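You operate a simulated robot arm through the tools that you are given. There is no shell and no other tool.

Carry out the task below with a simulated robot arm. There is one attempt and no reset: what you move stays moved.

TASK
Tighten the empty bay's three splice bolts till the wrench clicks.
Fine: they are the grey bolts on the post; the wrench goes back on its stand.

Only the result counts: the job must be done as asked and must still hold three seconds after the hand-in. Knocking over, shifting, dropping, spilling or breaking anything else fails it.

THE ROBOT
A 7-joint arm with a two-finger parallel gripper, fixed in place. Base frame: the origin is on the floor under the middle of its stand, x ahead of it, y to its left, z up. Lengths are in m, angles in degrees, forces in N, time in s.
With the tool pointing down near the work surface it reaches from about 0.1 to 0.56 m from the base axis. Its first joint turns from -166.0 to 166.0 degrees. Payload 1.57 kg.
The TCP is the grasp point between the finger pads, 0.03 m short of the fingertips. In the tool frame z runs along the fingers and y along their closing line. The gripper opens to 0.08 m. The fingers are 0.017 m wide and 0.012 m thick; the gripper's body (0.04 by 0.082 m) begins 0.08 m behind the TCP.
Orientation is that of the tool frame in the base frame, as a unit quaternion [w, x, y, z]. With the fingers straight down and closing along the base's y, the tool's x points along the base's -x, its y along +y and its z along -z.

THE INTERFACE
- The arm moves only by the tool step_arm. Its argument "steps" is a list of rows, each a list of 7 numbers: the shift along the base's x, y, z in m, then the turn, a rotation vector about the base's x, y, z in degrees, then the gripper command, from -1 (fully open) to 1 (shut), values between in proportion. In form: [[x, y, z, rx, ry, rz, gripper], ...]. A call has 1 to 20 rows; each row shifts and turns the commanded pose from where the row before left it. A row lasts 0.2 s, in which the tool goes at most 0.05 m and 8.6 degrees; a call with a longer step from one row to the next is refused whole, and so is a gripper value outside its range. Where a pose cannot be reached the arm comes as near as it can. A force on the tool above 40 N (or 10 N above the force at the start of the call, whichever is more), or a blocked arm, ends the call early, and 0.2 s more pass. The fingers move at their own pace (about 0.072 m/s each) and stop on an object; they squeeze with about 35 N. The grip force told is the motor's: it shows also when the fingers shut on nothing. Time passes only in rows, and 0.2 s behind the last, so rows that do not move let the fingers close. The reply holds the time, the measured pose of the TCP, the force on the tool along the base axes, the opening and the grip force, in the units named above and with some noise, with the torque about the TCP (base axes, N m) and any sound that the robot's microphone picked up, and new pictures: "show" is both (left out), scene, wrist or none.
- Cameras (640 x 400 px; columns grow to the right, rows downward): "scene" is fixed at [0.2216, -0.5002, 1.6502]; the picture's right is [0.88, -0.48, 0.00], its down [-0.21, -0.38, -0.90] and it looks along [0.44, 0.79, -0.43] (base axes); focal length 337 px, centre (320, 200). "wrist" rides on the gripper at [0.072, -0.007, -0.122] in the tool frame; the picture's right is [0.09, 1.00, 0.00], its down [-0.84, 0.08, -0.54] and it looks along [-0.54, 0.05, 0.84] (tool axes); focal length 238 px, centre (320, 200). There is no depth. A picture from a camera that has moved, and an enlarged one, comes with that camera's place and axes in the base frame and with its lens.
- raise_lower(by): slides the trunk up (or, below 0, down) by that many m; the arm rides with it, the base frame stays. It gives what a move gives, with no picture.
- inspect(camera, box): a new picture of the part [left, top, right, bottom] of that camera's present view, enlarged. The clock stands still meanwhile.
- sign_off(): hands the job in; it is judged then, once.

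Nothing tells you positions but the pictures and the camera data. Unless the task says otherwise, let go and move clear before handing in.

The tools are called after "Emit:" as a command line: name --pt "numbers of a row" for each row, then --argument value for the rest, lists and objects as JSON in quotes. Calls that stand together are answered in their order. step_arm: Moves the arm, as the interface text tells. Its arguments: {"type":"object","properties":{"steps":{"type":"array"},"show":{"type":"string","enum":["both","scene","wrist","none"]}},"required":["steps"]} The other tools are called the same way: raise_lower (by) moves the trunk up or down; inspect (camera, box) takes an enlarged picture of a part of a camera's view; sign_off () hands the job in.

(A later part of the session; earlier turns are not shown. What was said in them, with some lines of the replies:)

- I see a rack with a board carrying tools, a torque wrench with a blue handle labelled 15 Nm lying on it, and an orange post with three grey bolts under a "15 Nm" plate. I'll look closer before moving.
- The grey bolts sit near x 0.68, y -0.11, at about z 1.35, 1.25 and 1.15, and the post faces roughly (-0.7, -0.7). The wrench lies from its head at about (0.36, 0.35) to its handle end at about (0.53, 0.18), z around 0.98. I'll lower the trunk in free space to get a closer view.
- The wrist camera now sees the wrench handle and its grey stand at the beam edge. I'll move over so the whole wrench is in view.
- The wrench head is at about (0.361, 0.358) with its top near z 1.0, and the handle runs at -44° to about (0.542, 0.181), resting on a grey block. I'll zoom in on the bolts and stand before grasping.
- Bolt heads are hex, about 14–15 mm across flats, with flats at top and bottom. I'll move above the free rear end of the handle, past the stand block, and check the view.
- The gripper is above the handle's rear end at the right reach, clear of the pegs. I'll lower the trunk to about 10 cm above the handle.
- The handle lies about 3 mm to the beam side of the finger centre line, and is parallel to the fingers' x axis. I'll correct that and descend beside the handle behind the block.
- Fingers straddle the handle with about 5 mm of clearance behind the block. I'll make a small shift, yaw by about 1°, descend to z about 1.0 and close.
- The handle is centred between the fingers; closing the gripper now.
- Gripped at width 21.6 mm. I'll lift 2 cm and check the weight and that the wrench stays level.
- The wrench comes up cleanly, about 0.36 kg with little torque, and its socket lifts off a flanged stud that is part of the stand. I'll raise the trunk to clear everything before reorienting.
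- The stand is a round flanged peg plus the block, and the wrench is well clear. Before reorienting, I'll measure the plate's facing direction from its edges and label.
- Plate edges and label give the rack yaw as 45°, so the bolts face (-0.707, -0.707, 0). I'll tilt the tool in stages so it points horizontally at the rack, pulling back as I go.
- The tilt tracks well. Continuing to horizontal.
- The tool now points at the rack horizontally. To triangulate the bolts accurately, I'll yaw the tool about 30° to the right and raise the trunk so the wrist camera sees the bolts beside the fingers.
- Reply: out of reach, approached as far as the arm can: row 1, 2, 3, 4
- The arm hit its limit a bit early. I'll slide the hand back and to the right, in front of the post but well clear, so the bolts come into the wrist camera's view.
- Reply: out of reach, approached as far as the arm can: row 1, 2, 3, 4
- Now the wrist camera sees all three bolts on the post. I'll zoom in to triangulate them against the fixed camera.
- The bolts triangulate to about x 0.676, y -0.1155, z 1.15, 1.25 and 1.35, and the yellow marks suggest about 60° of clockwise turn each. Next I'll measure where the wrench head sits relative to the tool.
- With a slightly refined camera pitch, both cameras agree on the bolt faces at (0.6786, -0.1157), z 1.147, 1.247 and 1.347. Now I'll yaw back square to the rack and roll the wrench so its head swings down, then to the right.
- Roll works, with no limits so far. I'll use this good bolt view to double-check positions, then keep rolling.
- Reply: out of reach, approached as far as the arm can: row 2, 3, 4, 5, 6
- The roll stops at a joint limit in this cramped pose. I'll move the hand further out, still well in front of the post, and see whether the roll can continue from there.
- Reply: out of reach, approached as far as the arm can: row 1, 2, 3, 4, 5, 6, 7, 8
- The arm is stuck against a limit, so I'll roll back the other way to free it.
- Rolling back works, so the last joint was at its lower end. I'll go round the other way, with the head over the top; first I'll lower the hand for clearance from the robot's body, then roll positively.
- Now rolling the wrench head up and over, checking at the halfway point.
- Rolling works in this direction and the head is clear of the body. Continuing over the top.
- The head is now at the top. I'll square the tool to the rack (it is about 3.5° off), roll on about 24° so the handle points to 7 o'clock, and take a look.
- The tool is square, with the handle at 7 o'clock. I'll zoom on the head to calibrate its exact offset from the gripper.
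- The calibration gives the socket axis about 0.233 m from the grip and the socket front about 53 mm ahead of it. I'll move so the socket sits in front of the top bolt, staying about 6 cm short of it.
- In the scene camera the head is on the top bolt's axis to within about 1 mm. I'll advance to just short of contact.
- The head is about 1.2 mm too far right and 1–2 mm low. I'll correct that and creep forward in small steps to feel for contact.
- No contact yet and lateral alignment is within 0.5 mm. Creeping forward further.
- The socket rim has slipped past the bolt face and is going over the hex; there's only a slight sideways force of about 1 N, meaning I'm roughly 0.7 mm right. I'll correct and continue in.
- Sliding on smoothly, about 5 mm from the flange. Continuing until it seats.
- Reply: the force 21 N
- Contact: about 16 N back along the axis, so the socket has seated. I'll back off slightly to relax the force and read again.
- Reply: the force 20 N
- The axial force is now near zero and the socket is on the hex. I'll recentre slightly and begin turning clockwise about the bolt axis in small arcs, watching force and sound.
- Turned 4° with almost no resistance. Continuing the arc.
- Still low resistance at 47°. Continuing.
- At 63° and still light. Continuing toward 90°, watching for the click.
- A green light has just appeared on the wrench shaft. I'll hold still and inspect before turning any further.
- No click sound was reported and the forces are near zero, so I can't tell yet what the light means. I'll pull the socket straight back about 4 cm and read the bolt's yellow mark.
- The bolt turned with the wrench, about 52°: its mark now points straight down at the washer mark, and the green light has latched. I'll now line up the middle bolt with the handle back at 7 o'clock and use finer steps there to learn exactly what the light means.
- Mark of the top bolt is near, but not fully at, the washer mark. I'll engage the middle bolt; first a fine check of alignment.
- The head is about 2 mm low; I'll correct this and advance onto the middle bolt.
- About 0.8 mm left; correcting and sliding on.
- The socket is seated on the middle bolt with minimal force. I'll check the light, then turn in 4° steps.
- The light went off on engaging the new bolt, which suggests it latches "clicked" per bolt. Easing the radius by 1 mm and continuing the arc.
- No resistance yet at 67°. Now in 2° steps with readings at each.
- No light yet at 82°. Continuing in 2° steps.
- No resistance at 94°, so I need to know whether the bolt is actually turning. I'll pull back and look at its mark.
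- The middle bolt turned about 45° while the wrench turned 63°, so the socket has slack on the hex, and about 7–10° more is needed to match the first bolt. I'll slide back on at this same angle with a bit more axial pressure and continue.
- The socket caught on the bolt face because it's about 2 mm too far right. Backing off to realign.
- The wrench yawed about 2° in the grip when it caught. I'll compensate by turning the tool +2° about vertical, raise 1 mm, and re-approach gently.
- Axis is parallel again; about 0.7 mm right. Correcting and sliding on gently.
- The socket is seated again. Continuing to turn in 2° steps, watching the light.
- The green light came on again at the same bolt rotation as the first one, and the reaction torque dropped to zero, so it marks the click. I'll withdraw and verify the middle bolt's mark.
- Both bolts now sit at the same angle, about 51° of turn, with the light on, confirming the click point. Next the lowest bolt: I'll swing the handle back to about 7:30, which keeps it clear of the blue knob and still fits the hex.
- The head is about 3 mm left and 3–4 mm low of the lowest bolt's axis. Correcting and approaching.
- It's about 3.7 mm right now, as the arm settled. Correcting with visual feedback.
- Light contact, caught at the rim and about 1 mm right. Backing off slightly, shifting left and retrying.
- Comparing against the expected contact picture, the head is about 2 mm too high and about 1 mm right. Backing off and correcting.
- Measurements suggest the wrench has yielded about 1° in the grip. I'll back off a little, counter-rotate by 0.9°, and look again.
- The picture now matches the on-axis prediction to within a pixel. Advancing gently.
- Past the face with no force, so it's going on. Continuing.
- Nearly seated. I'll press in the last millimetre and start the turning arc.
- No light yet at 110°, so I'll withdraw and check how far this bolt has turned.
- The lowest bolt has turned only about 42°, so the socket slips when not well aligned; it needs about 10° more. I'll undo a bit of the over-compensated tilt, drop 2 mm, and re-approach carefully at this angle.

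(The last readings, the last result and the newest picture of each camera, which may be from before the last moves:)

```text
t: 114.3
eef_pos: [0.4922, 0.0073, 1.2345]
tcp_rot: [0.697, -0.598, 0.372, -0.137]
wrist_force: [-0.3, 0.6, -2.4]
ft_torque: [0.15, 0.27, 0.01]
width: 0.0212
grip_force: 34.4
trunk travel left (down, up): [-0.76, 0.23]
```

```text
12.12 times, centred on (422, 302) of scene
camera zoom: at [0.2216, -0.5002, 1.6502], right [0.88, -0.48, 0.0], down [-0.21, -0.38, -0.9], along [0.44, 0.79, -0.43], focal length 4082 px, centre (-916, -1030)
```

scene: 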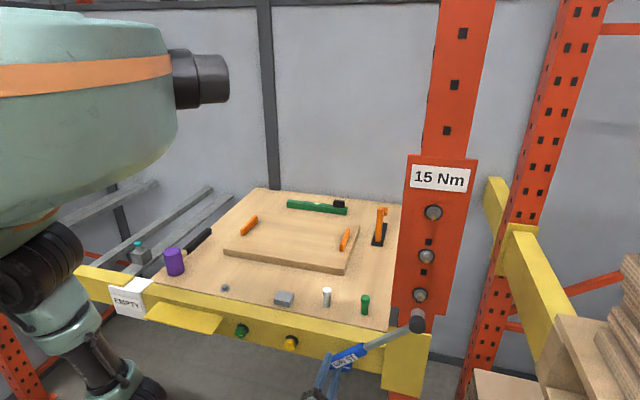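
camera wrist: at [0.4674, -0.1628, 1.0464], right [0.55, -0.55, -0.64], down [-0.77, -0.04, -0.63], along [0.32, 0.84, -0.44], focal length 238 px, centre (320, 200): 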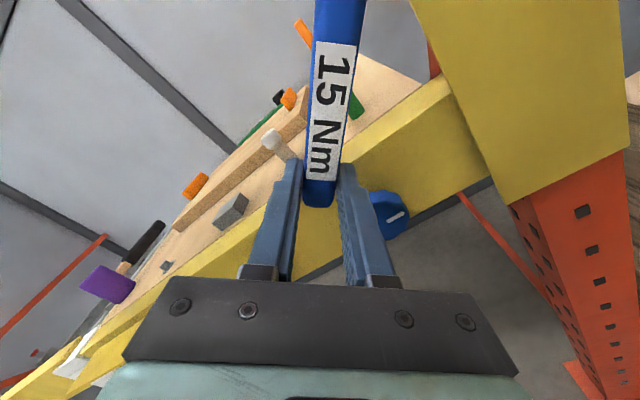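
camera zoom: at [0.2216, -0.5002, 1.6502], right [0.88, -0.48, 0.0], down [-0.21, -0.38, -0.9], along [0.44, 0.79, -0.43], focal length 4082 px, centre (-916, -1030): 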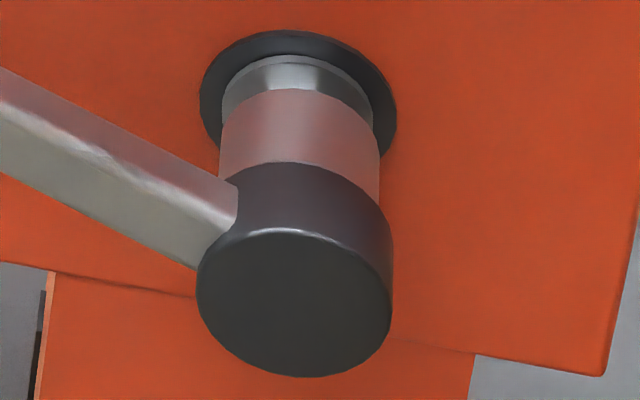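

It's sliding on freely. I'll seat it fully, then turn in smoother continuous strokes, which worked well on the first bolt.

Emit:
step_arm --pt "0.0012 0.0012 0 0 0 0 1" --pt "0.0012 0.0012 0 0 0 0 1" --pt "0.0008 0.0008 0 0 0 0 1" --pt "0 0 0 0 0 0 1" --show "none"

Emit:
inspect --camera "scene" --box '[400, 285, 444, 318]'

```text
t: 115.3
eef_pos: [0.495, 0.0107, 1.2358]
tcp_rot: [0.697, -0.598, 0.371, -0.138]
wrist_force: [0.6, -0.1, -2.1]
ft_torque: [0.17, 0.22, 0.04]
width: 0.0219
grip_force: 34.7
trunk travel left (down, up): [-0.76, 0.23]
```

```text
12.12 times, centred on (422, 302) of scene
camera zoom: at [0.2216, -0.5002, 1.6502], right [0.88, -0.48, 0.0], down [-0.21, -0.38, -0.9], along [0.44, 0.79, -0.43], focal length 4082 px, centre (-916, -1030)
```

zoom: 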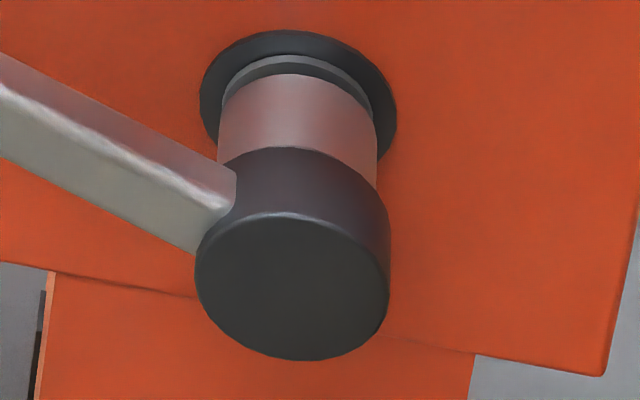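

Emit:
step_arm --pt "0.0008 0.0008 0 0 0 0 1" --pt "0.0006 0.0006 0 0 0 0 1" --pt "0 0 0 0 0 0 1" --show "none"

```text
t: 116.1
eef_pos: [0.4961, 0.0123, 1.2334]
tcp_rot: [0.697, -0.598, 0.371, -0.136]
wrist_force: [-2.0, -1.9, -3.3]
ft_torque: [0.02, 0.41, -0.3]
width: 0.0218
grip_force: 34.3
trunk travel left (down, up): [-0.76, 0.23]
```

Emit:
step_arm --pt "0.0046 -0.0046 0.015 2.83 2.83 0 1" --pt "0 0 0 0 0 0 1" --show "none"

Emit:
inspect --camera "scene" --box '[350, 250, 450, 315]'

```text
t: 116.7
eef_pos: [0.5012, 0.0075, 1.2493]
tcp_rot: [0.703, -0.583, 0.392, -0.114]
wrist_force: [-3.0, -1.2, -4.7]
ft_torque: [0.22, 0.59, -0.21]
width: 0.0213
grip_force: 35.0
trunk travel left (down, up): [-0.76, 0.23]
```

```text
6.15 times, centred on (400, 282) of scene
camera zoom: at [0.2216, -0.5002, 1.6502], right [0.88, -0.48, 0.0], down [-0.21, -0.38, -0.9], along [0.44, 0.79, -0.43], focal length 2072 px, centre (-172, -308)
```

zoom: 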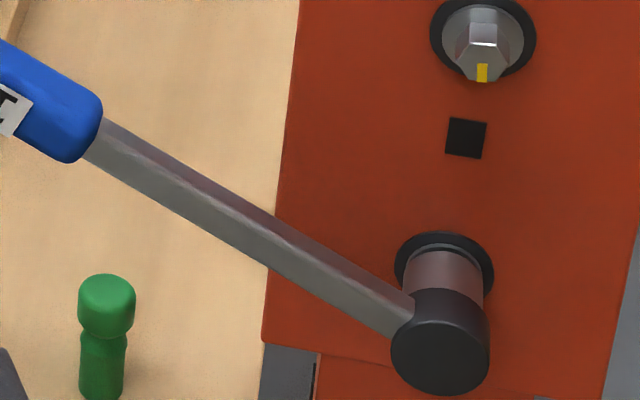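

Emit:
step_arm --pt "0.0053 -0.0053 0.0145 2.83 2.83 0 1" --pt "0 0 0 0 0 0 1" --show "none"

Emit:
inspect --camera "scene" --box '[350, 250, 450, 315]'

```text
t: 117.3
eef_pos: [0.5054, 0.0028, 1.2644]
tcp_rot: [0.707, -0.569, 0.411, -0.09]
wrist_force: [-1.7, -2.2, -1.6]
ft_torque: [-0.17, 0.09, -0.1]
width: 0.0216
grip_force: 34.0
trunk travel left (down, up): [-0.76, 0.23]
```

```text
6.15 times, centred on (400, 282) of scene
camera zoom: at [0.2216, -0.5002, 1.6502], right [0.88, -0.48, 0.0], down [-0.21, -0.38, -0.9], along [0.44, 0.79, -0.43], focal length 2072 px, centre (-172, -308)
```

zoom: 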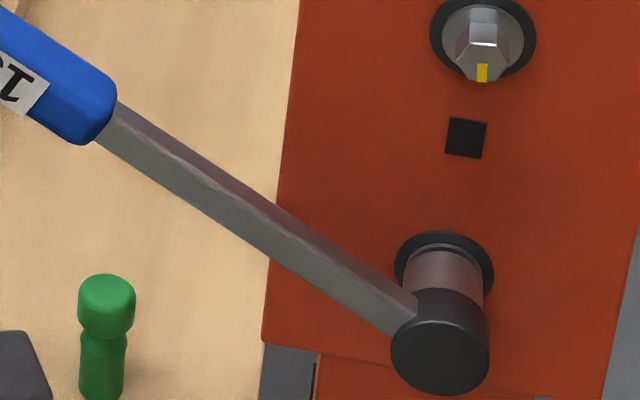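

Emit:
step_arm --pt "0.006 -0.006 0.0139 2.83 2.83 0 1" --pt "0 0 0 0 0 0 1" --show "none"

Emit:
inspect --camera "scene" --box '[350, 250, 450, 315]'

```text
t: 117.9
eef_pos: [0.5109, -0.0045, 1.2763]
tcp_rot: [0.71, -0.553, 0.432, -0.064]
wrist_force: [-0.5, 0.5, -2.7]
ft_torque: [0.16, 0.23, -0.02]
width: 0.0216
grip_force: 34.1
trunk travel left (down, up): [-0.76, 0.23]
```

```text
6.15 times, centred on (400, 282) of scene
camera zoom: at [0.2216, -0.5002, 1.6502], right [0.88, -0.48, 0.0], down [-0.21, -0.38, -0.9], along [0.44, 0.79, -0.43], focal length 2072 px, centre (-172, -308)
```

zoom: 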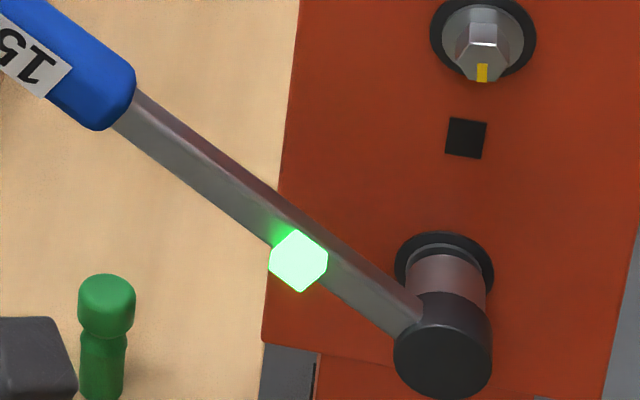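

The light came on for the lowest bolt too. Withdrawing and verifying all three marks.

Emit:
step_arm --pt "-0.0035 -0.0035 0 0 0 0 1" --pt "-0.005 -0.005 0 0 0 0 1" --pt "-0.007 -0.007 0 0 0 0 1" --pt "-0.007 -0.007 0 0 0 0 1" --pt "-0.007 -0.007 0 0 0 0 1" --pt "-0.007 -0.007 0 0 0 0 1" --pt "-0.007 -0.007 0 0 0 0 1" --pt "-0.007 -0.007 0 0 0 0 1" --pt "0 0 0 0 0 0 1" --show "scene"

Emit:
inspect --camera "scene" --box '[404, 284, 438, 306]'

Emit:
inspect --camera "scene" --box '[410, 245, 444, 267]'

Emit:
inspect --camera "scene" --box '[416, 200, 450, 222]'

```text
t: 119.9
eef_pos: [0.4611, -0.0547, 1.2779]
tcp_rot: [0.71, -0.554, 0.431, -0.064]
wrist_force: [-0.2, 0.2, -2.6]
ft_torque: [0.15, 0.19, 0.03]
width: 0.0216
grip_force: 34.8
trunk travel left (down, up): [-0.76, 0.23]
```

scene: 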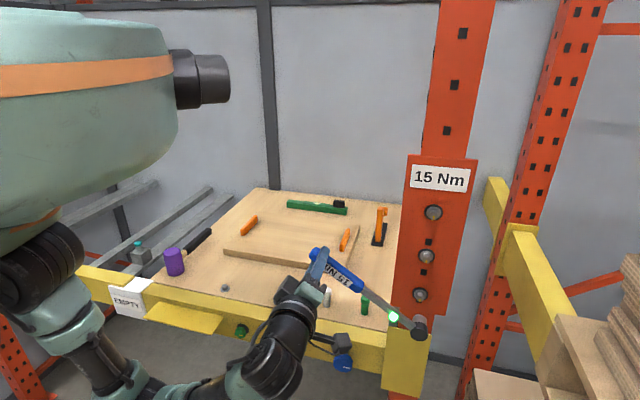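

```text
16.00 times, centred on (421, 295) of scene
camera zoom: at [0.2216, -0.5002, 1.6502], right [0.88, -0.48, 0.0], down [-0.21, -0.38, -0.9], along [0.44, 0.79, -0.43], focal length 5388 px, centre (-1296, -1320)
```

zoom: 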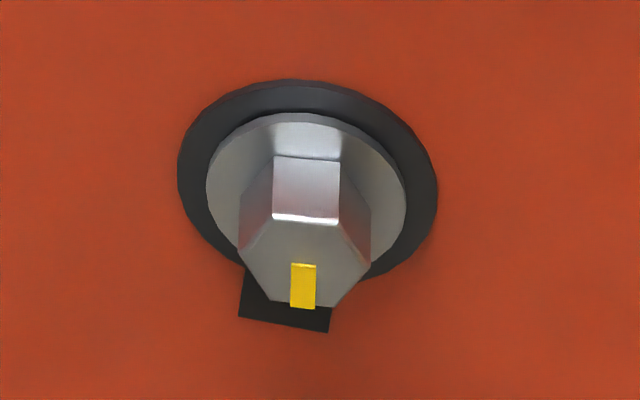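

```text
16.00 times, centred on (427, 256) of scene
camera zoom: at [0.2216, -0.5002, 1.6502], right [0.88, -0.48, 0.0], down [-0.21, -0.38, -0.9], along [0.44, 0.79, -0.43], focal length 5388 px, centre (-1392, -696)
```

zoom: 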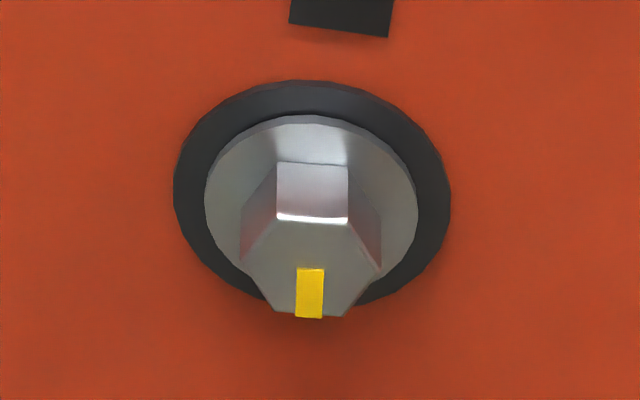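

```text
16.00 times, centred on (433, 211) of scene
camera zoom: at [0.2216, -0.5002, 1.6502], right [0.88, -0.48, 0.0], down [-0.21, -0.38, -0.9], along [0.44, 0.79, -0.43], focal length 5388 px, centre (-1488, 24)
```

zoom: 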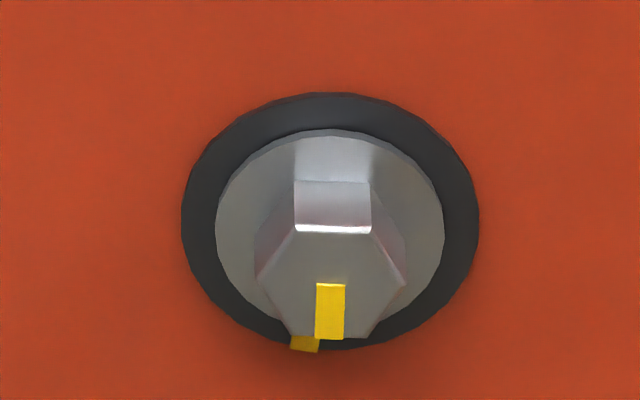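

All three marks now stand at the same final angle, each with the light on. Now I'll take the wrench back to its stand by reversing the route: roll the head over the top first.

Emit:
step_arm --pt "-0.0035 0.0005 -0.002 -6.01 -6.01 0 1" --pt "-0.0035 0.0005 -0.002 -6.01 -6.01 0 1" --pt "-0.0025 0.001 -0.002 -6.01 -6.01 0 1" --pt "-0.0025 0.002 -0.002 -6.01 -6.01 0 1" --pt "-0.0025 0.002 -0.002 -6.01 -6.01 0 1" --pt "-0.0025 0.002 -0.002 -6.01 -6.01 0 1" --pt "-0.0025 0.002 -0.002 -6.01 -6.01 0 1" --pt "-0.0025 0.002 -0.002 -6.01 -6.01 0 1" --pt "-0.0025 0.002 -0.002 -6.01 -6.01 0 1" --pt "-0.0025 0.002 -0.002 -6.01 -6.01 0 1" --pt "-0.0015 0.002 -0.002 -6.01 -6.01 0 1" --pt "0 0 0 -6.01 -6.01 0 1" --pt "0 0 0 0 0 0 1" --show "scene"

```text
t: 122.7
eef_pos: [0.4327, -0.0373, 1.257]
tcp_rot: [-0.378, 0.703, 0.155, 0.582]
wrist_force: [0.6, 0.6, -2.8]
ft_torque: [0.03, 0.12, 0.01]
width: 0.0215
grip_force: 34.3
trunk travel left (down, up): [-0.76, 0.23]
```

scene: 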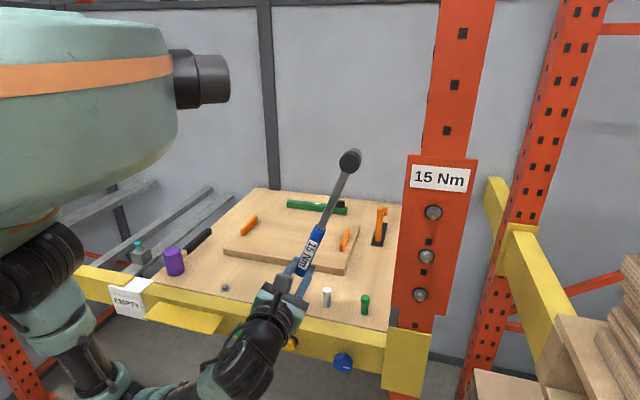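

Emit:
step_arm --pt "0 0 0 -6.01 -6.01 0 1" --pt "0 0 0 -6.01 -6.01 0 1" --pt "0 0 0 -6.01 -6.01 0 1" --pt "0 0 0 -6.01 -6.01 0 1" --pt "0 0 0 -6.01 -6.01 0 1" --pt "0 0 0 -6.01 -6.01 0 1" --pt "0 0 0 -6.01 -6.01 0 1" --pt "0 0 0 -6.01 -6.01 0 1" --pt "0 0 0 -6.01 -6.01 0 1" --pt "0 0 0 -6.01 -6.01 0 1" --pt "0 0 0 -6.01 -6.01 0 1" --pt "0 0 0 -6.01 -6.01 0 1" --pt "0 0 0 -6.01 -6.01 0 1" --pt "0 0 0 0 0 0 1" --show "scene"

```text
t: 125.7
eef_pos: [0.4335, -0.0362, 1.2545]
tcp_rot: [0.282, 0.282, 0.647, 0.65]
wrist_force: [-0.7, -0.8, -2.2]
ft_torque: [-0.25, -0.17, 0.01]
width: 0.0219
grip_force: 34.9
trunk travel left (down, up): [-0.76, 0.23]
```

scene: 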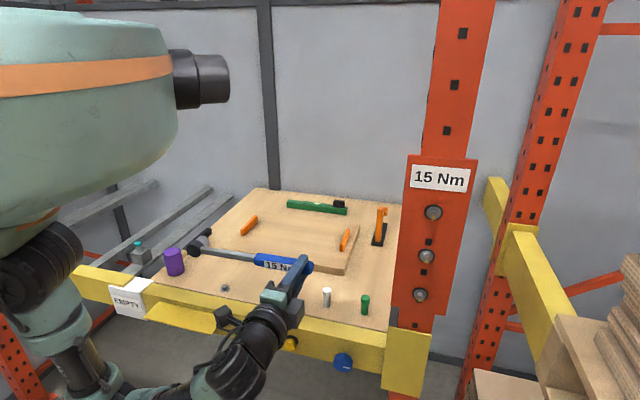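

The wrench is back to head-left. Moving toward the stand, then tilting the tool down over it.

Emit:
step_arm --pt "0 0.0232 0.0115 0 0 0 1" --pt "0 0.0232 0.0115 0 0 0 1" --pt "0 0.0232 0.0115 0 0 0 1" --pt "0 0.0232 0.0115 0 0 0 1" --pt "0 0.0232 0.0115 0 0 0 1" --pt "0 0.0232 0.0115 0 0 0 1" --pt "0 0 0 0 0 0 1" --show "scene"

Emit:
step_arm --pt "0.0085 0.0085 0 -6.01 6.01 0 1" --pt "0.0085 0.0085 0 -6.01 6.01 0 1" --pt "0.0085 0.0085 0 -6.01 6.01 0 1" --pt "0.0085 0.0085 0 -6.01 6.01 0 1" --pt "0.0085 0.0085 0 -6.01 6.01 0 1" --pt "0 0 0 0 0 0 1" --show "scene"

```text
t: 127.3
eef_pos: [0.4391, 0.1016, 1.3257]
tcp_rot: [0.281, 0.283, 0.647, 0.65]
wrist_force: [0.2, 0.6, -3.1]
ft_torque: [-0.22, -0.14, -0.01]
width: 0.0217
grip_force: 34.9
out of reach, approached as far as the arm can: row 6
trunk travel left (down, up): [-0.76, 0.23]
```

scene: 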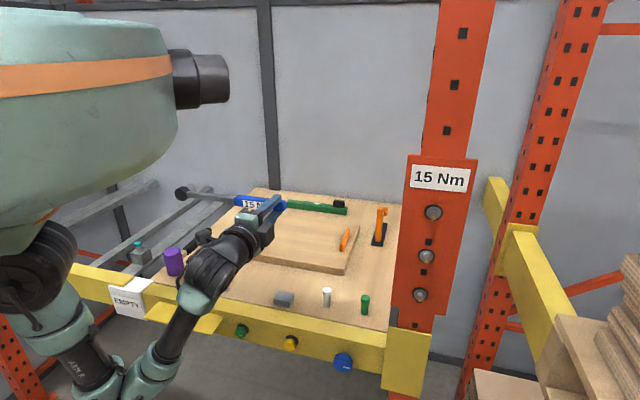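

```text
t: 128.7
eef_pos: [0.4834, 0.1437, 1.3229]
tcp_rot: [0.169, 0.359, 0.842, 0.365]
wrist_force: [-0.8, 0.0, -3.3]
ft_torque: [-0.25, -0.2, 0.01]
width: 0.0215
grip_force: 35.0
trunk travel left (down, up): [-0.76, 0.23]
```

scene: 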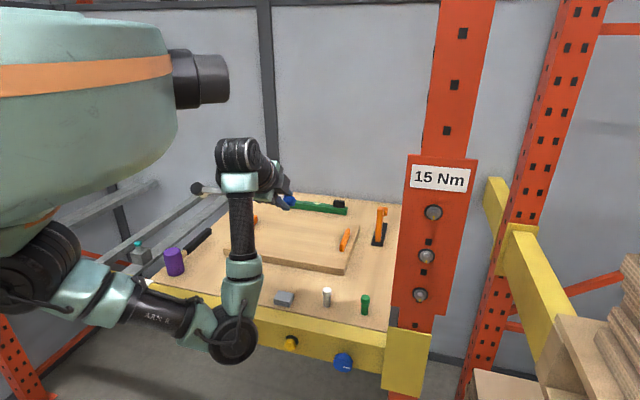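

Emit:
step_arm --pt "0.0085 0.0085 0 -6.01 6.01 0 1" --pt "0.0085 0.0085 0 -6.01 6.01 0 1" --pt "0.0085 0.0085 0 -6.01 6.01 0 1" --pt "0.0085 0.0085 0 -6.01 6.01 0 1" --pt "0.0085 0.0085 0 -6.01 6.01 0 1" --pt "0.003 0.006 0 -3.54 3.54 0 1" --pt "0 0 0 0 0 0 1" --show "both"

```text
t: 130.3
eef_pos: [0.5301, 0.1915, 1.3233]
tcp_rot: [0.017, 0.384, 0.923, -0.006]
wrist_force: [-0.4, 0.2, -3.0]
ft_torque: [-0.23, -0.18, 0.01]
width: 0.0214
grip_force: 34.1
trunk travel left (down, up): [-0.76, 0.23]
camera wrist: at [0.4699, 0.2396, 1.4416], right [0.64, 0.77, 0.0], down [0.63, -0.53, 0.57], along [0.44, -0.37, -0.82], focal length 238 px, centre (320, 200)
```

scene: 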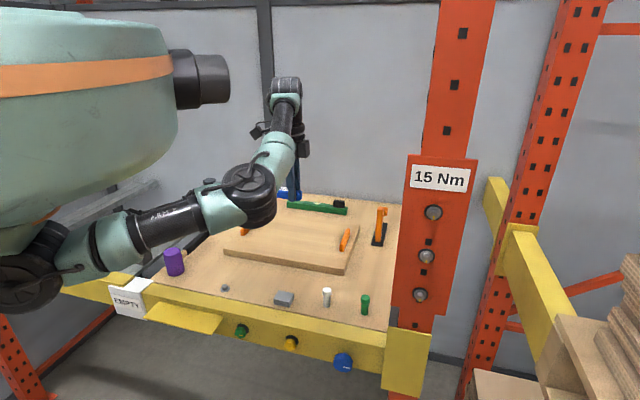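
wrist: 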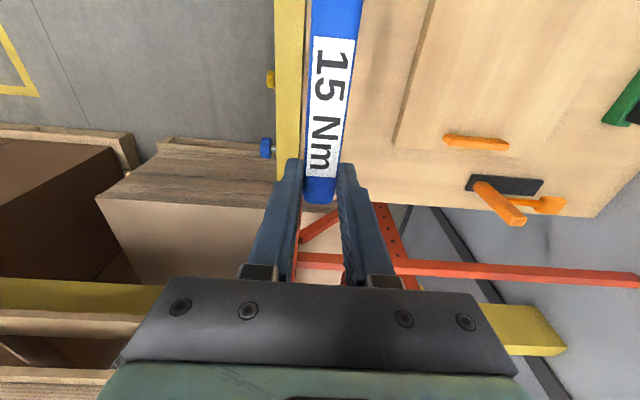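

The tool points down again over the stand area. Lowering the trunk most of the way, stopping well above the peg.

Emit:
raise_lower --by -0.25

Emit:
inspect --camera "scene" --box '[195, 230, 315, 310]'

Emit:
inspect --camera "wrist" --box '[0, 0, 640, 400]'

```text
t: 132.9
eef_pos: [0.5291, 0.191, 1.0737]
tcp_rot: [0.018, 0.385, 0.923, -0.006]
wrist_force: [0.5, 0.3, -2.6]
ft_torque: [-0.18, -0.22, -0.01]
width: 0.0217
grip_force: 34.3
trunk travel left (down, up): [-0.51, 0.48]
```

```text
5.00 times, centred on (255, 270) of scene
camera zoom: at [0.2216, -0.5002, 1.6502], right [0.88, -0.48, 0.0], down [-0.21, -0.38, -0.9], along [0.44, 0.79, -0.43], focal length 1684 px, centre (645, -150)
```

zoom: 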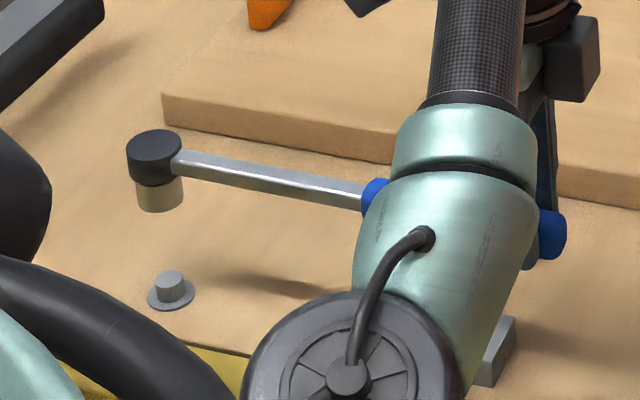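

```text
1.00 times, centred on (320, 200) of wrist (not enlarged: the box is as wide or as high as the picture)
camera zoom: at [0.4698, 0.2396, 1.1915], right [0.64, 0.77, 0.0], down [0.63, -0.53, 0.57], along [0.44, -0.37, -0.82], focal length 238 px, centre (320, 200)
```

zoom: 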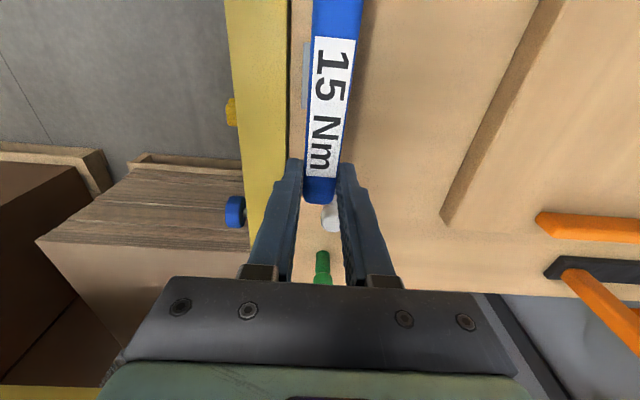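

The head is visible above the peg; it's about 6 mm too far along the handle direction. I'll shift back and descend to just above the peg for a close alignment check.

Emit:
step_arm --pt "-0.0041 0.0041 -0.01 0 0 0 1" --pt "0 0 -0.015 0 0 0 1" --pt "0 0 -0.012 0 0 0 1" --pt "0 0 0 0 0 0 1" --pt "0 0 0 0 0 0 1" --show "wrist"

Emit:
inspect --camera "scene" --box '[205, 255, 255, 300]'

```text
t: 134.1
eef_pos: [0.5252, 0.1948, 1.0365]
tcp_rot: [0.018, 0.384, 0.923, -0.005]
wrist_force: [-0.1, -0.3, -2.7]
ft_torque: [-0.2, -0.22, -0.01]
width: 0.0218
grip_force: 34.5
trunk travel left (down, up): [-0.51, 0.48]
camera wrist: at [0.4662, 0.2434, 1.1543], right [0.64, 0.77, 0.0], down [0.63, -0.53, 0.57], along [0.44, -0.37, -0.82], focal length 238 px, centre (320, 200)
```

wrist: 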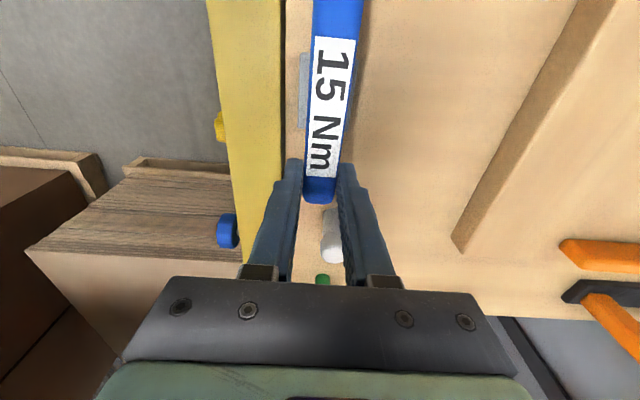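

```text
8.89 times, centred on (230, 278) of scene
camera zoom: at [0.2216, -0.5002, 1.6502], right [0.88, -0.48, 0.0], down [-0.21, -0.38, -0.9], along [0.44, 0.79, -0.43], focal length 2993 px, centre (1120, -489)
```

zoom: 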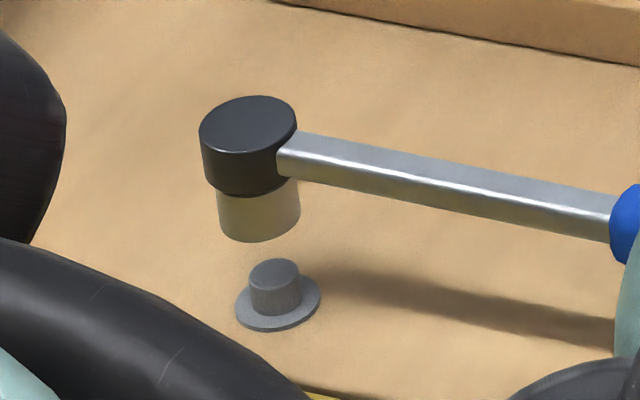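

Emit:
inspect --camera "scene" --box '[210, 258, 242, 282]'

Emit:
inspect --camera "scene" --box '[212, 276, 240, 296]'

Emit:
inspect --camera "scene" --box '[230, 262, 310, 310]'

```text
16.00 times, centred on (226, 270) of scene
camera zoom: at [0.2216, -0.5002, 1.6502], right [0.88, -0.48, 0.0], down [-0.21, -0.38, -0.9], along [0.44, 0.79, -0.43], focal length 5388 px, centre (1824, -920)
```

zoom: 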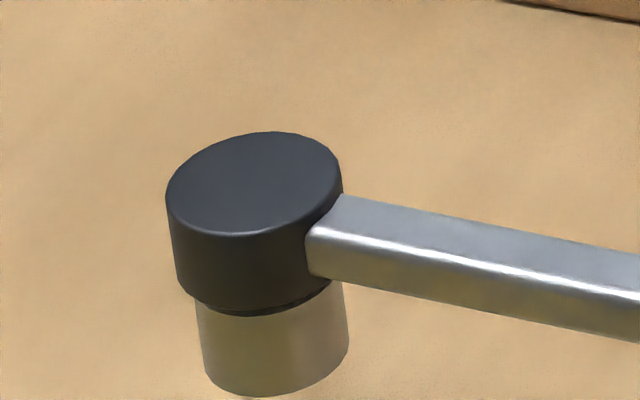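

```text
16.00 times, centred on (226, 286) of scene
camera zoom: at [0.2216, -0.5002, 1.6502], right [0.88, -0.48, 0.0], down [-0.21, -0.38, -0.9], along [0.44, 0.79, -0.43], focal length 5388 px, centre (1824, -1176)
```

zoom: 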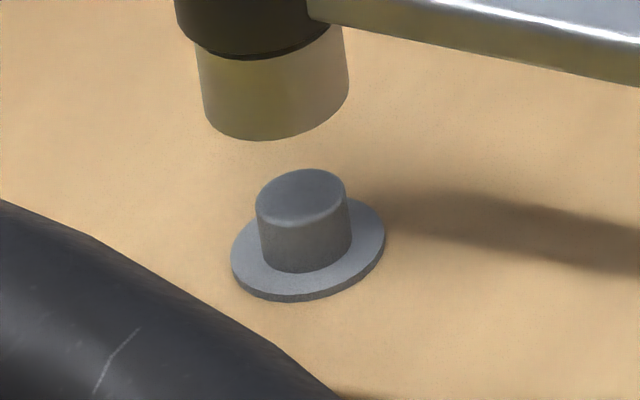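

```text
8.00 times, centred on (270, 286) of scene
camera zoom: at [0.2216, -0.5002, 1.6502], right [0.88, -0.48, 0.0], down [-0.21, -0.38, -0.9], along [0.44, 0.79, -0.43], focal length 2694 px, centre (720, -488)
```

zoom: 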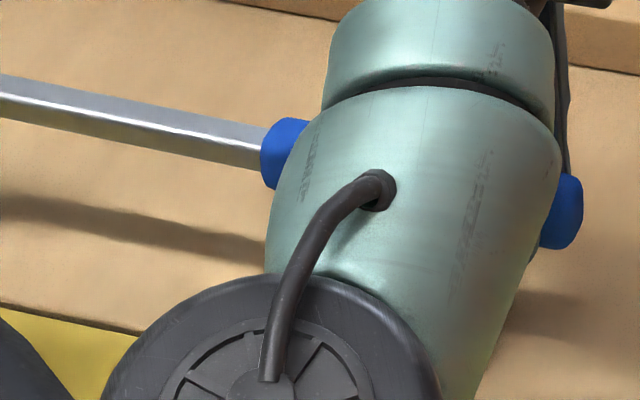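

The socket bottom is about 1.7 mm off along the handle axis and tilted by perhaps half a degree. Correcting both, then lowering to just above the peg.

Emit:
step_arm --pt "0.0012 -0.0012 0 -0.42 -0.42 0 1" --pt "0 0 -0.008 0 0 0 1" --pt "0 0 -0.006 0 0 0 1" --pt "0 0 0 0 0 0 1" --pt "0 0 0 0 0 0 1" --show "none"

Emit:
inspect --camera "scene" --box '[212, 268, 240, 288]'

Emit:
inspect --camera "scene" --box '[212, 276, 240, 296]'

```text
t: 135.3
eef_pos: [0.5266, 0.1917, 1.0223]
tcp_rot: [0.023, 0.384, 0.923, -0.007]
wrist_force: [-0.2, 0.3, -2.8]
ft_torque: [-0.25, -0.19, -0.01]
width: 0.0216
grip_force: 34.7
trunk travel left (down, up): [-0.51, 0.48]
```

```text
16.00 times, centred on (226, 278) of scene
camera zoom: at [0.2216, -0.5002, 1.6502], right [0.88, -0.48, 0.0], down [-0.21, -0.38, -0.9], along [0.44, 0.79, -0.43], focal length 5388 px, centre (1824, -1048)
```

zoom: 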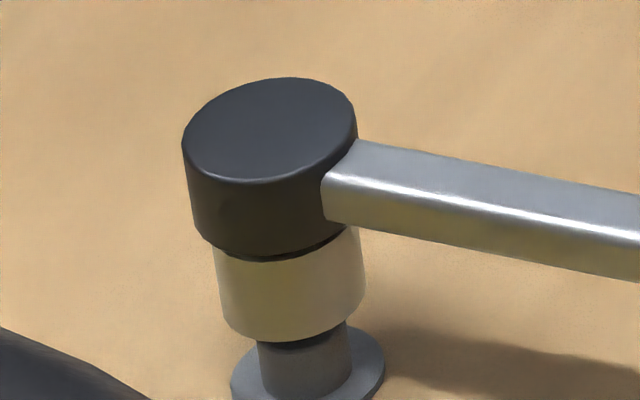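

```text
16.00 times, centred on (226, 286) of scene
camera zoom: at [0.2216, -0.5002, 1.6502], right [0.88, -0.48, 0.0], down [-0.21, -0.38, -0.9], along [0.44, 0.79, -0.43], focal length 5388 px, centre (1824, -1176)
```

zoom: 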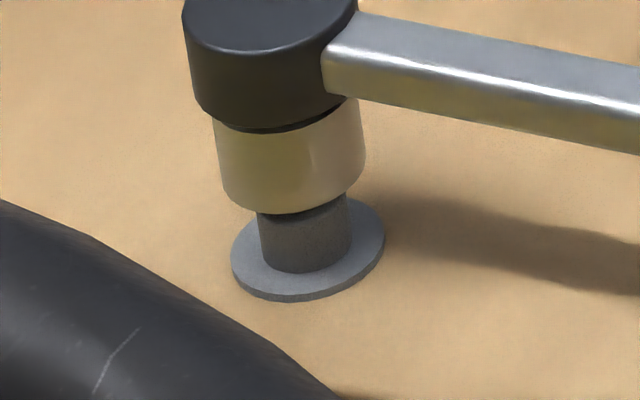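

The socket is now centred over the peg within about 0.6 mm and nearly vertical. Nudging and lowering gently onto it.

Emit:
step_arm --pt "0.0004 -0.0004 -0.003 0 0 0 1" --pt "0 0 -0.003 0 0 0 1" --pt "0 0 -0.003 0 0 0 1" --pt "0 0 0 0 0 0 1" --show "none"

Emit:
inspect --camera "scene" --box '[212, 276, 240, 296]'

```text
t: 136.3
eef_pos: [0.5269, 0.1921, 1.0142]
tcp_rot: [0.022, 0.384, 0.923, -0.008]
wrist_force: [0.9, 0.5, -2.8]
ft_torque: [-0.21, -0.21, -0.02]
width: 0.0217
grip_force: 34.1
trunk travel left (down, up): [-0.51, 0.48]
```

```text
16.00 times, centred on (226, 286) of scene
camera zoom: at [0.2216, -0.5002, 1.6502], right [0.88, -0.48, 0.0], down [-0.21, -0.38, -0.9], along [0.44, 0.79, -0.43], focal length 5388 px, centre (1824, -1176)
```

zoom: 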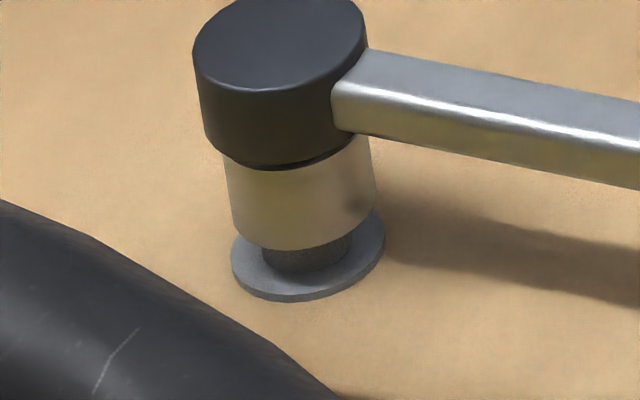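

It's slipping over the peg without contact. Continuing down.

Emit:
step_arm --pt "0 0 -0.003 0 0 0 1" --pt "0 0 -0.003 0 0 0 1" --pt "0 0 -0.002 0 0 0 1" --pt "0 0 0 0 0 0 1" --show "none"

Emit:
inspect --camera "scene" --box '[212, 276, 240, 296]'

Emit:
inspect --camera "wrist" --box '[270, 30, 400, 230]'

```text
t: 137.3
eef_pos: [0.5268, 0.1924, 1.0051]
tcp_rot: [0.022, 0.383, 0.923, -0.008]
wrist_force: [-0.7, -0.6, -3.2]
ft_torque: [-0.21, -0.21, -0.05]
width: 0.0215
grip_force: 34.7
trunk travel left (down, up): [-0.51, 0.48]
```

```text
16.00 times, centred on (226, 286) of scene
camera zoom: at [0.2216, -0.5002, 1.6502], right [0.88, -0.48, 0.0], down [-0.21, -0.38, -0.9], along [0.44, 0.79, -0.43], focal length 5388 px, centre (1824, -1176)
```

zoom: 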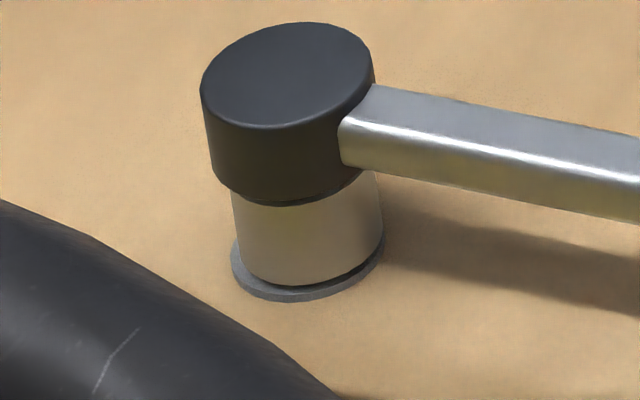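

```text
2.00 times, centred on (335, 130) of wrist
camera zoom: at [0.4667, 0.2423, 1.123], right [0.64, 0.77, 0.0], down [0.62, -0.52, 0.58], along [0.44, -0.37, -0.81], focal length 477 px, centre (290, 340)
```

zoom: 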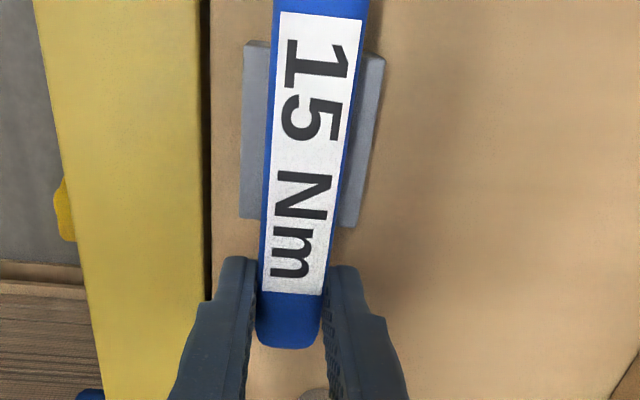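

Handle is centred over the block and the socket is 2–3 mm above the flange. Lowering the last millimetres until it rests.

Emit:
step_arm --pt "0 0 -0.001 0 0 0 1" --pt "0 0 -0.001 0 0 0 1" --pt "0 0 -0.001 0 0 0 1" --pt "0 0 0 0 0 0 1" --show "none"

Emit:
inspect --camera "scene" --box '[212, 276, 240, 296]'

```text
t: 138.3
eef_pos: [0.5267, 0.1933, 1.0027]
tcp_rot: [0.023, 0.384, 0.923, -0.006]
wrist_force: [3.4, 4.0, 7.7]
ft_torque: [0.68, 0.85, -0.03]
width: 0.0218
grip_force: 34.6
trunk travel left (down, up): [-0.51, 0.48]
```

```text
16.00 times, centred on (226, 286) of scene
camera zoom: at [0.2216, -0.5002, 1.6502], right [0.88, -0.48, 0.0], down [-0.21, -0.38, -0.9], along [0.44, 0.79, -0.43], focal length 5388 px, centre (1824, -1176)
```

zoom: 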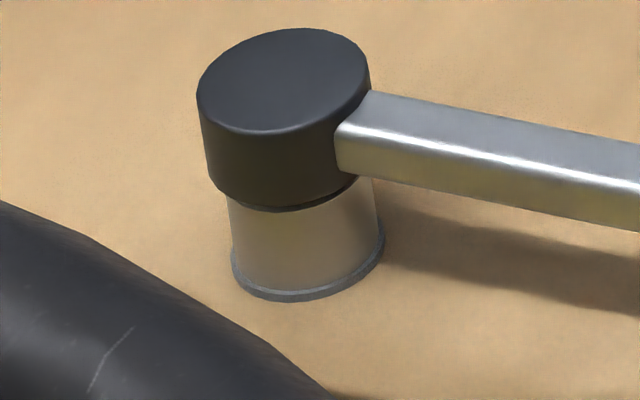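

Both socket and handle are resting. I'll ease the sideways and downward preload before releasing.

Emit:
step_arm --pt "0.0004 0.0004 0.0006 0 0 0 1" --pt "0 0 0 0 0 0 1" --show "none"

```text
t: 138.9
eef_pos: [0.526, 0.1934, 1.0021]
tcp_rot: [0.022, 0.384, 0.923, -0.007]
wrist_force: [0.4, 5.9, 7.0]
ft_torque: [0.35, 0.33, 0.0]
width: 0.0215
grip_force: 34.7
trunk travel left (down, up): [-0.51, 0.48]
```

Both supports carry the wrench. Opening the gripper in two stages.

Emit:
step_arm --pt "0 0 0 0 0 0 0.3" --pt "0 0 0 0 0 0 0.0" --pt "0 0 0 0 0 0 -0.5" --pt "0 0 0 0 0 0 -1" --pt "0 0 0 0 0 0 -1" --pt "0 0 0 0 0 0 -1" --show "wrist"

Emit:
inspect --camera "scene" --box '[200, 260, 320, 320]'

```text
t: 140.3
eef_pos: [0.526, 0.1937, 1.002]
tcp_rot: [0.023, 0.385, 0.923, -0.007]
wrist_force: [0.3, 0.8, -0.4]
ft_torque: [0.01, -0.01, -0.02]
width: 0.0799
grip_force: 0.0
trunk travel left (down, up): [-0.51, 0.48]
camera wrist: at [0.4667, 0.2428, 1.1201], right [0.64, 0.77, 0.0], down [0.62, -0.52, 0.58], along [0.45, -0.37, -0.81], focal length 238 px, centre (320, 200)
```

wrist: 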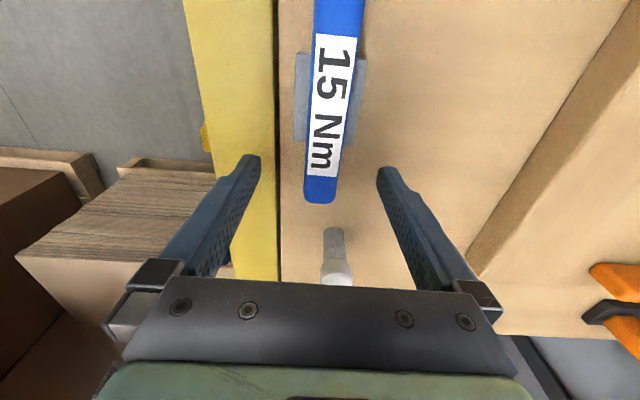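

```text
5.33 times, centred on (260, 290) of scene
camera zoom: at [0.2216, -0.5002, 1.6502], right [0.88, -0.48, 0.0], down [-0.21, -0.38, -0.9], along [0.44, 0.79, -0.43], focal length 1796 px, centre (640, -280)
```

zoom: 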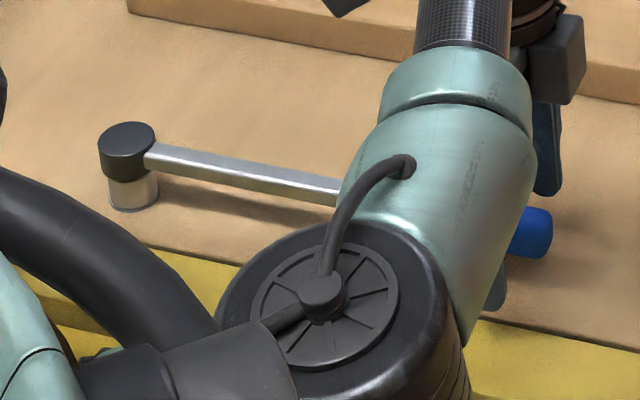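

The wrench is released in its original place, with the head at the same image position as at the start. Lifting the open gripper straight up.

Emit:
step_arm --pt "0 0 0.01 0 0 0 -1" --pt "0 0 0.015 0 0 0 -1" --pt "0 0 0.02 0 0 0 -1" --pt "0 0 0.02 0 0 0 -1" --pt "0 0 0 0 0 0 -1" --show "wrist"

Emit:
raise_lower --by 0.25

Emit:
inspect --camera "scene" --box '[0, 0, 640, 400]'

Emit:
inspect --camera "scene" --box '[200, 260, 320, 320]'

Emit:
inspect --camera "wrist" --box '[0, 0, 640, 400]'

```text
t: 141.5
eef_pos: [0.5272, 0.1927, 1.0668]
tcp_rot: [0.022, 0.384, 0.923, -0.007]
wrist_force: [0.1, -0.2, -0.7]
ft_torque: [-0.05, 0.01, 0.01]
width: 0.0801
grip_force: 0.1
trunk travel left (down, up): [-0.51, 0.48]
camera wrist: at [0.4671, 0.2427, 1.1855], right [0.64, 0.77, 0.0], down [0.62, -0.52, 0.58], along [0.45, -0.37, -0.81], focal length 238 px, centre (320, 200)
```

wrist: 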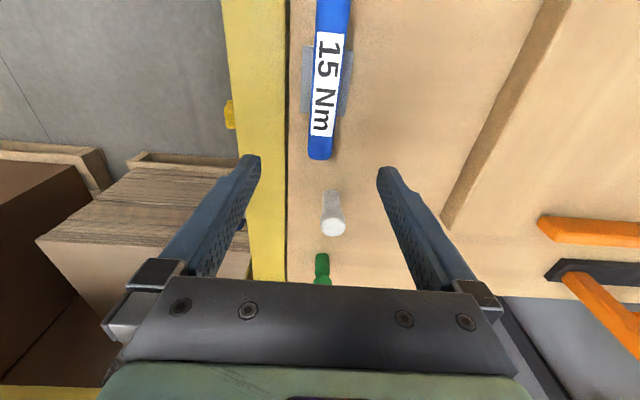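

```text
t: 144.0
eef_pos: [0.5288, 0.1921, 1.316]
tcp_rot: [0.021, 0.384, 0.923, -0.008]
wrist_force: [-0.1, -0.6, 0.4]
ft_torque: [0.01, 0.0, 0.0]
width: 0.0801
grip_force: 0.1
trunk travel left (down, up): [-0.76, 0.23]
```

```text
1.00 times, centred on (320, 200) of scene (not enlarged: the box is as wide or as high as the picture)
camera zoom: at [0.2216, -0.5002, 1.6502], right [0.88, -0.48, 0.0], down [-0.21, -0.38, -0.9], along [0.44, 0.79, -0.43], focal length 337 px, centre (320, 200)
```

zoom: 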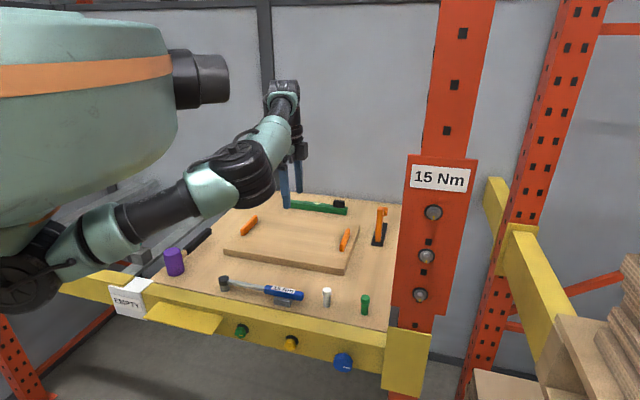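

```text
5.33 times, centred on (260, 290) of scene
camera zoom: at [0.2216, -0.5002, 1.6502], right [0.88, -0.48, 0.0], down [-0.21, -0.38, -0.9], along [0.44, 0.79, -0.43], focal length 1796 px, centre (640, -280)
```

zoom: 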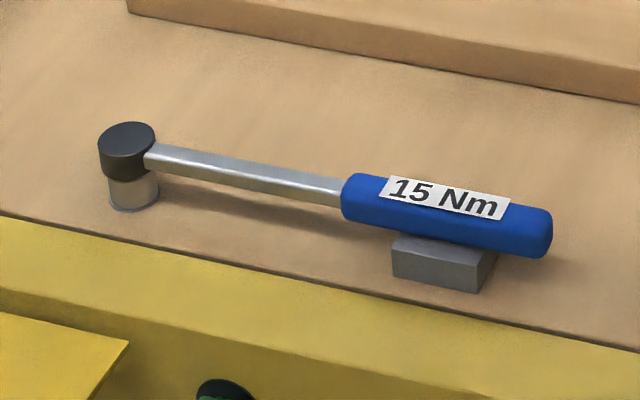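

```text
1.00 times, centred on (320, 200) of wrist (not enlarged: the box is as wide or as high as the picture)
camera zoom: at [0.4671, 0.2427, 1.4352], right [0.64, 0.77, 0.0], down [0.62, -0.52, 0.58], along [0.45, -0.37, -0.81], focal length 238 px, centre (320, 200)
```

zoom: 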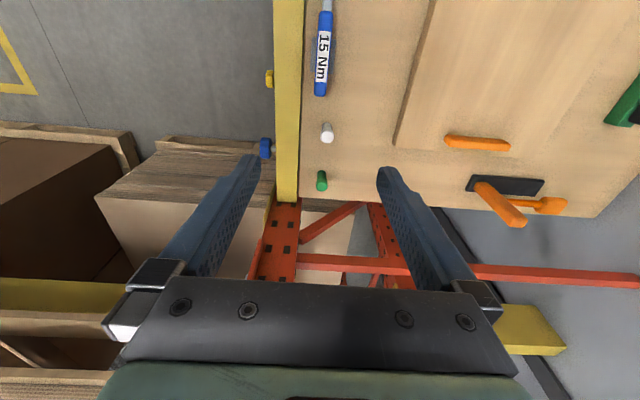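

All three grey splice bolts are at the same tightened angle, and the wrench's light came on for each one. The wrench is back on its stand exactly as it started, the gripper is open and clear, and nothing else has moved. Handing in.

Emit:
sign_off

```text
The job is handed in.
```

I turned the three grey splice bolts until the wrench signalled on each one. I then put the wrench back on its stand, let go and moved the arm clear.

**How I judged the click:** the microphone never reported a click sound, so I went by other signs. On each bolt a green light came on on the wrench and the turning resistance dropped to zero. All three bolts' yellow marks ended at the same angle, after about 50° of clockwise turn. The readings never showed anything near 15 Nm. I take the light to be the wrench's click, but nothing confirmed that directly.

**Slipping socket:** on the middle and lowest bolts the socket slipped part-way through. I took the wrench off, lined it up again and finished turning each until the light came on.

**Stand and surroundings:** the wrench sits as it did at the start, with its socket on the peg and its handle on the block. In the last pictures nothing else looks moved.
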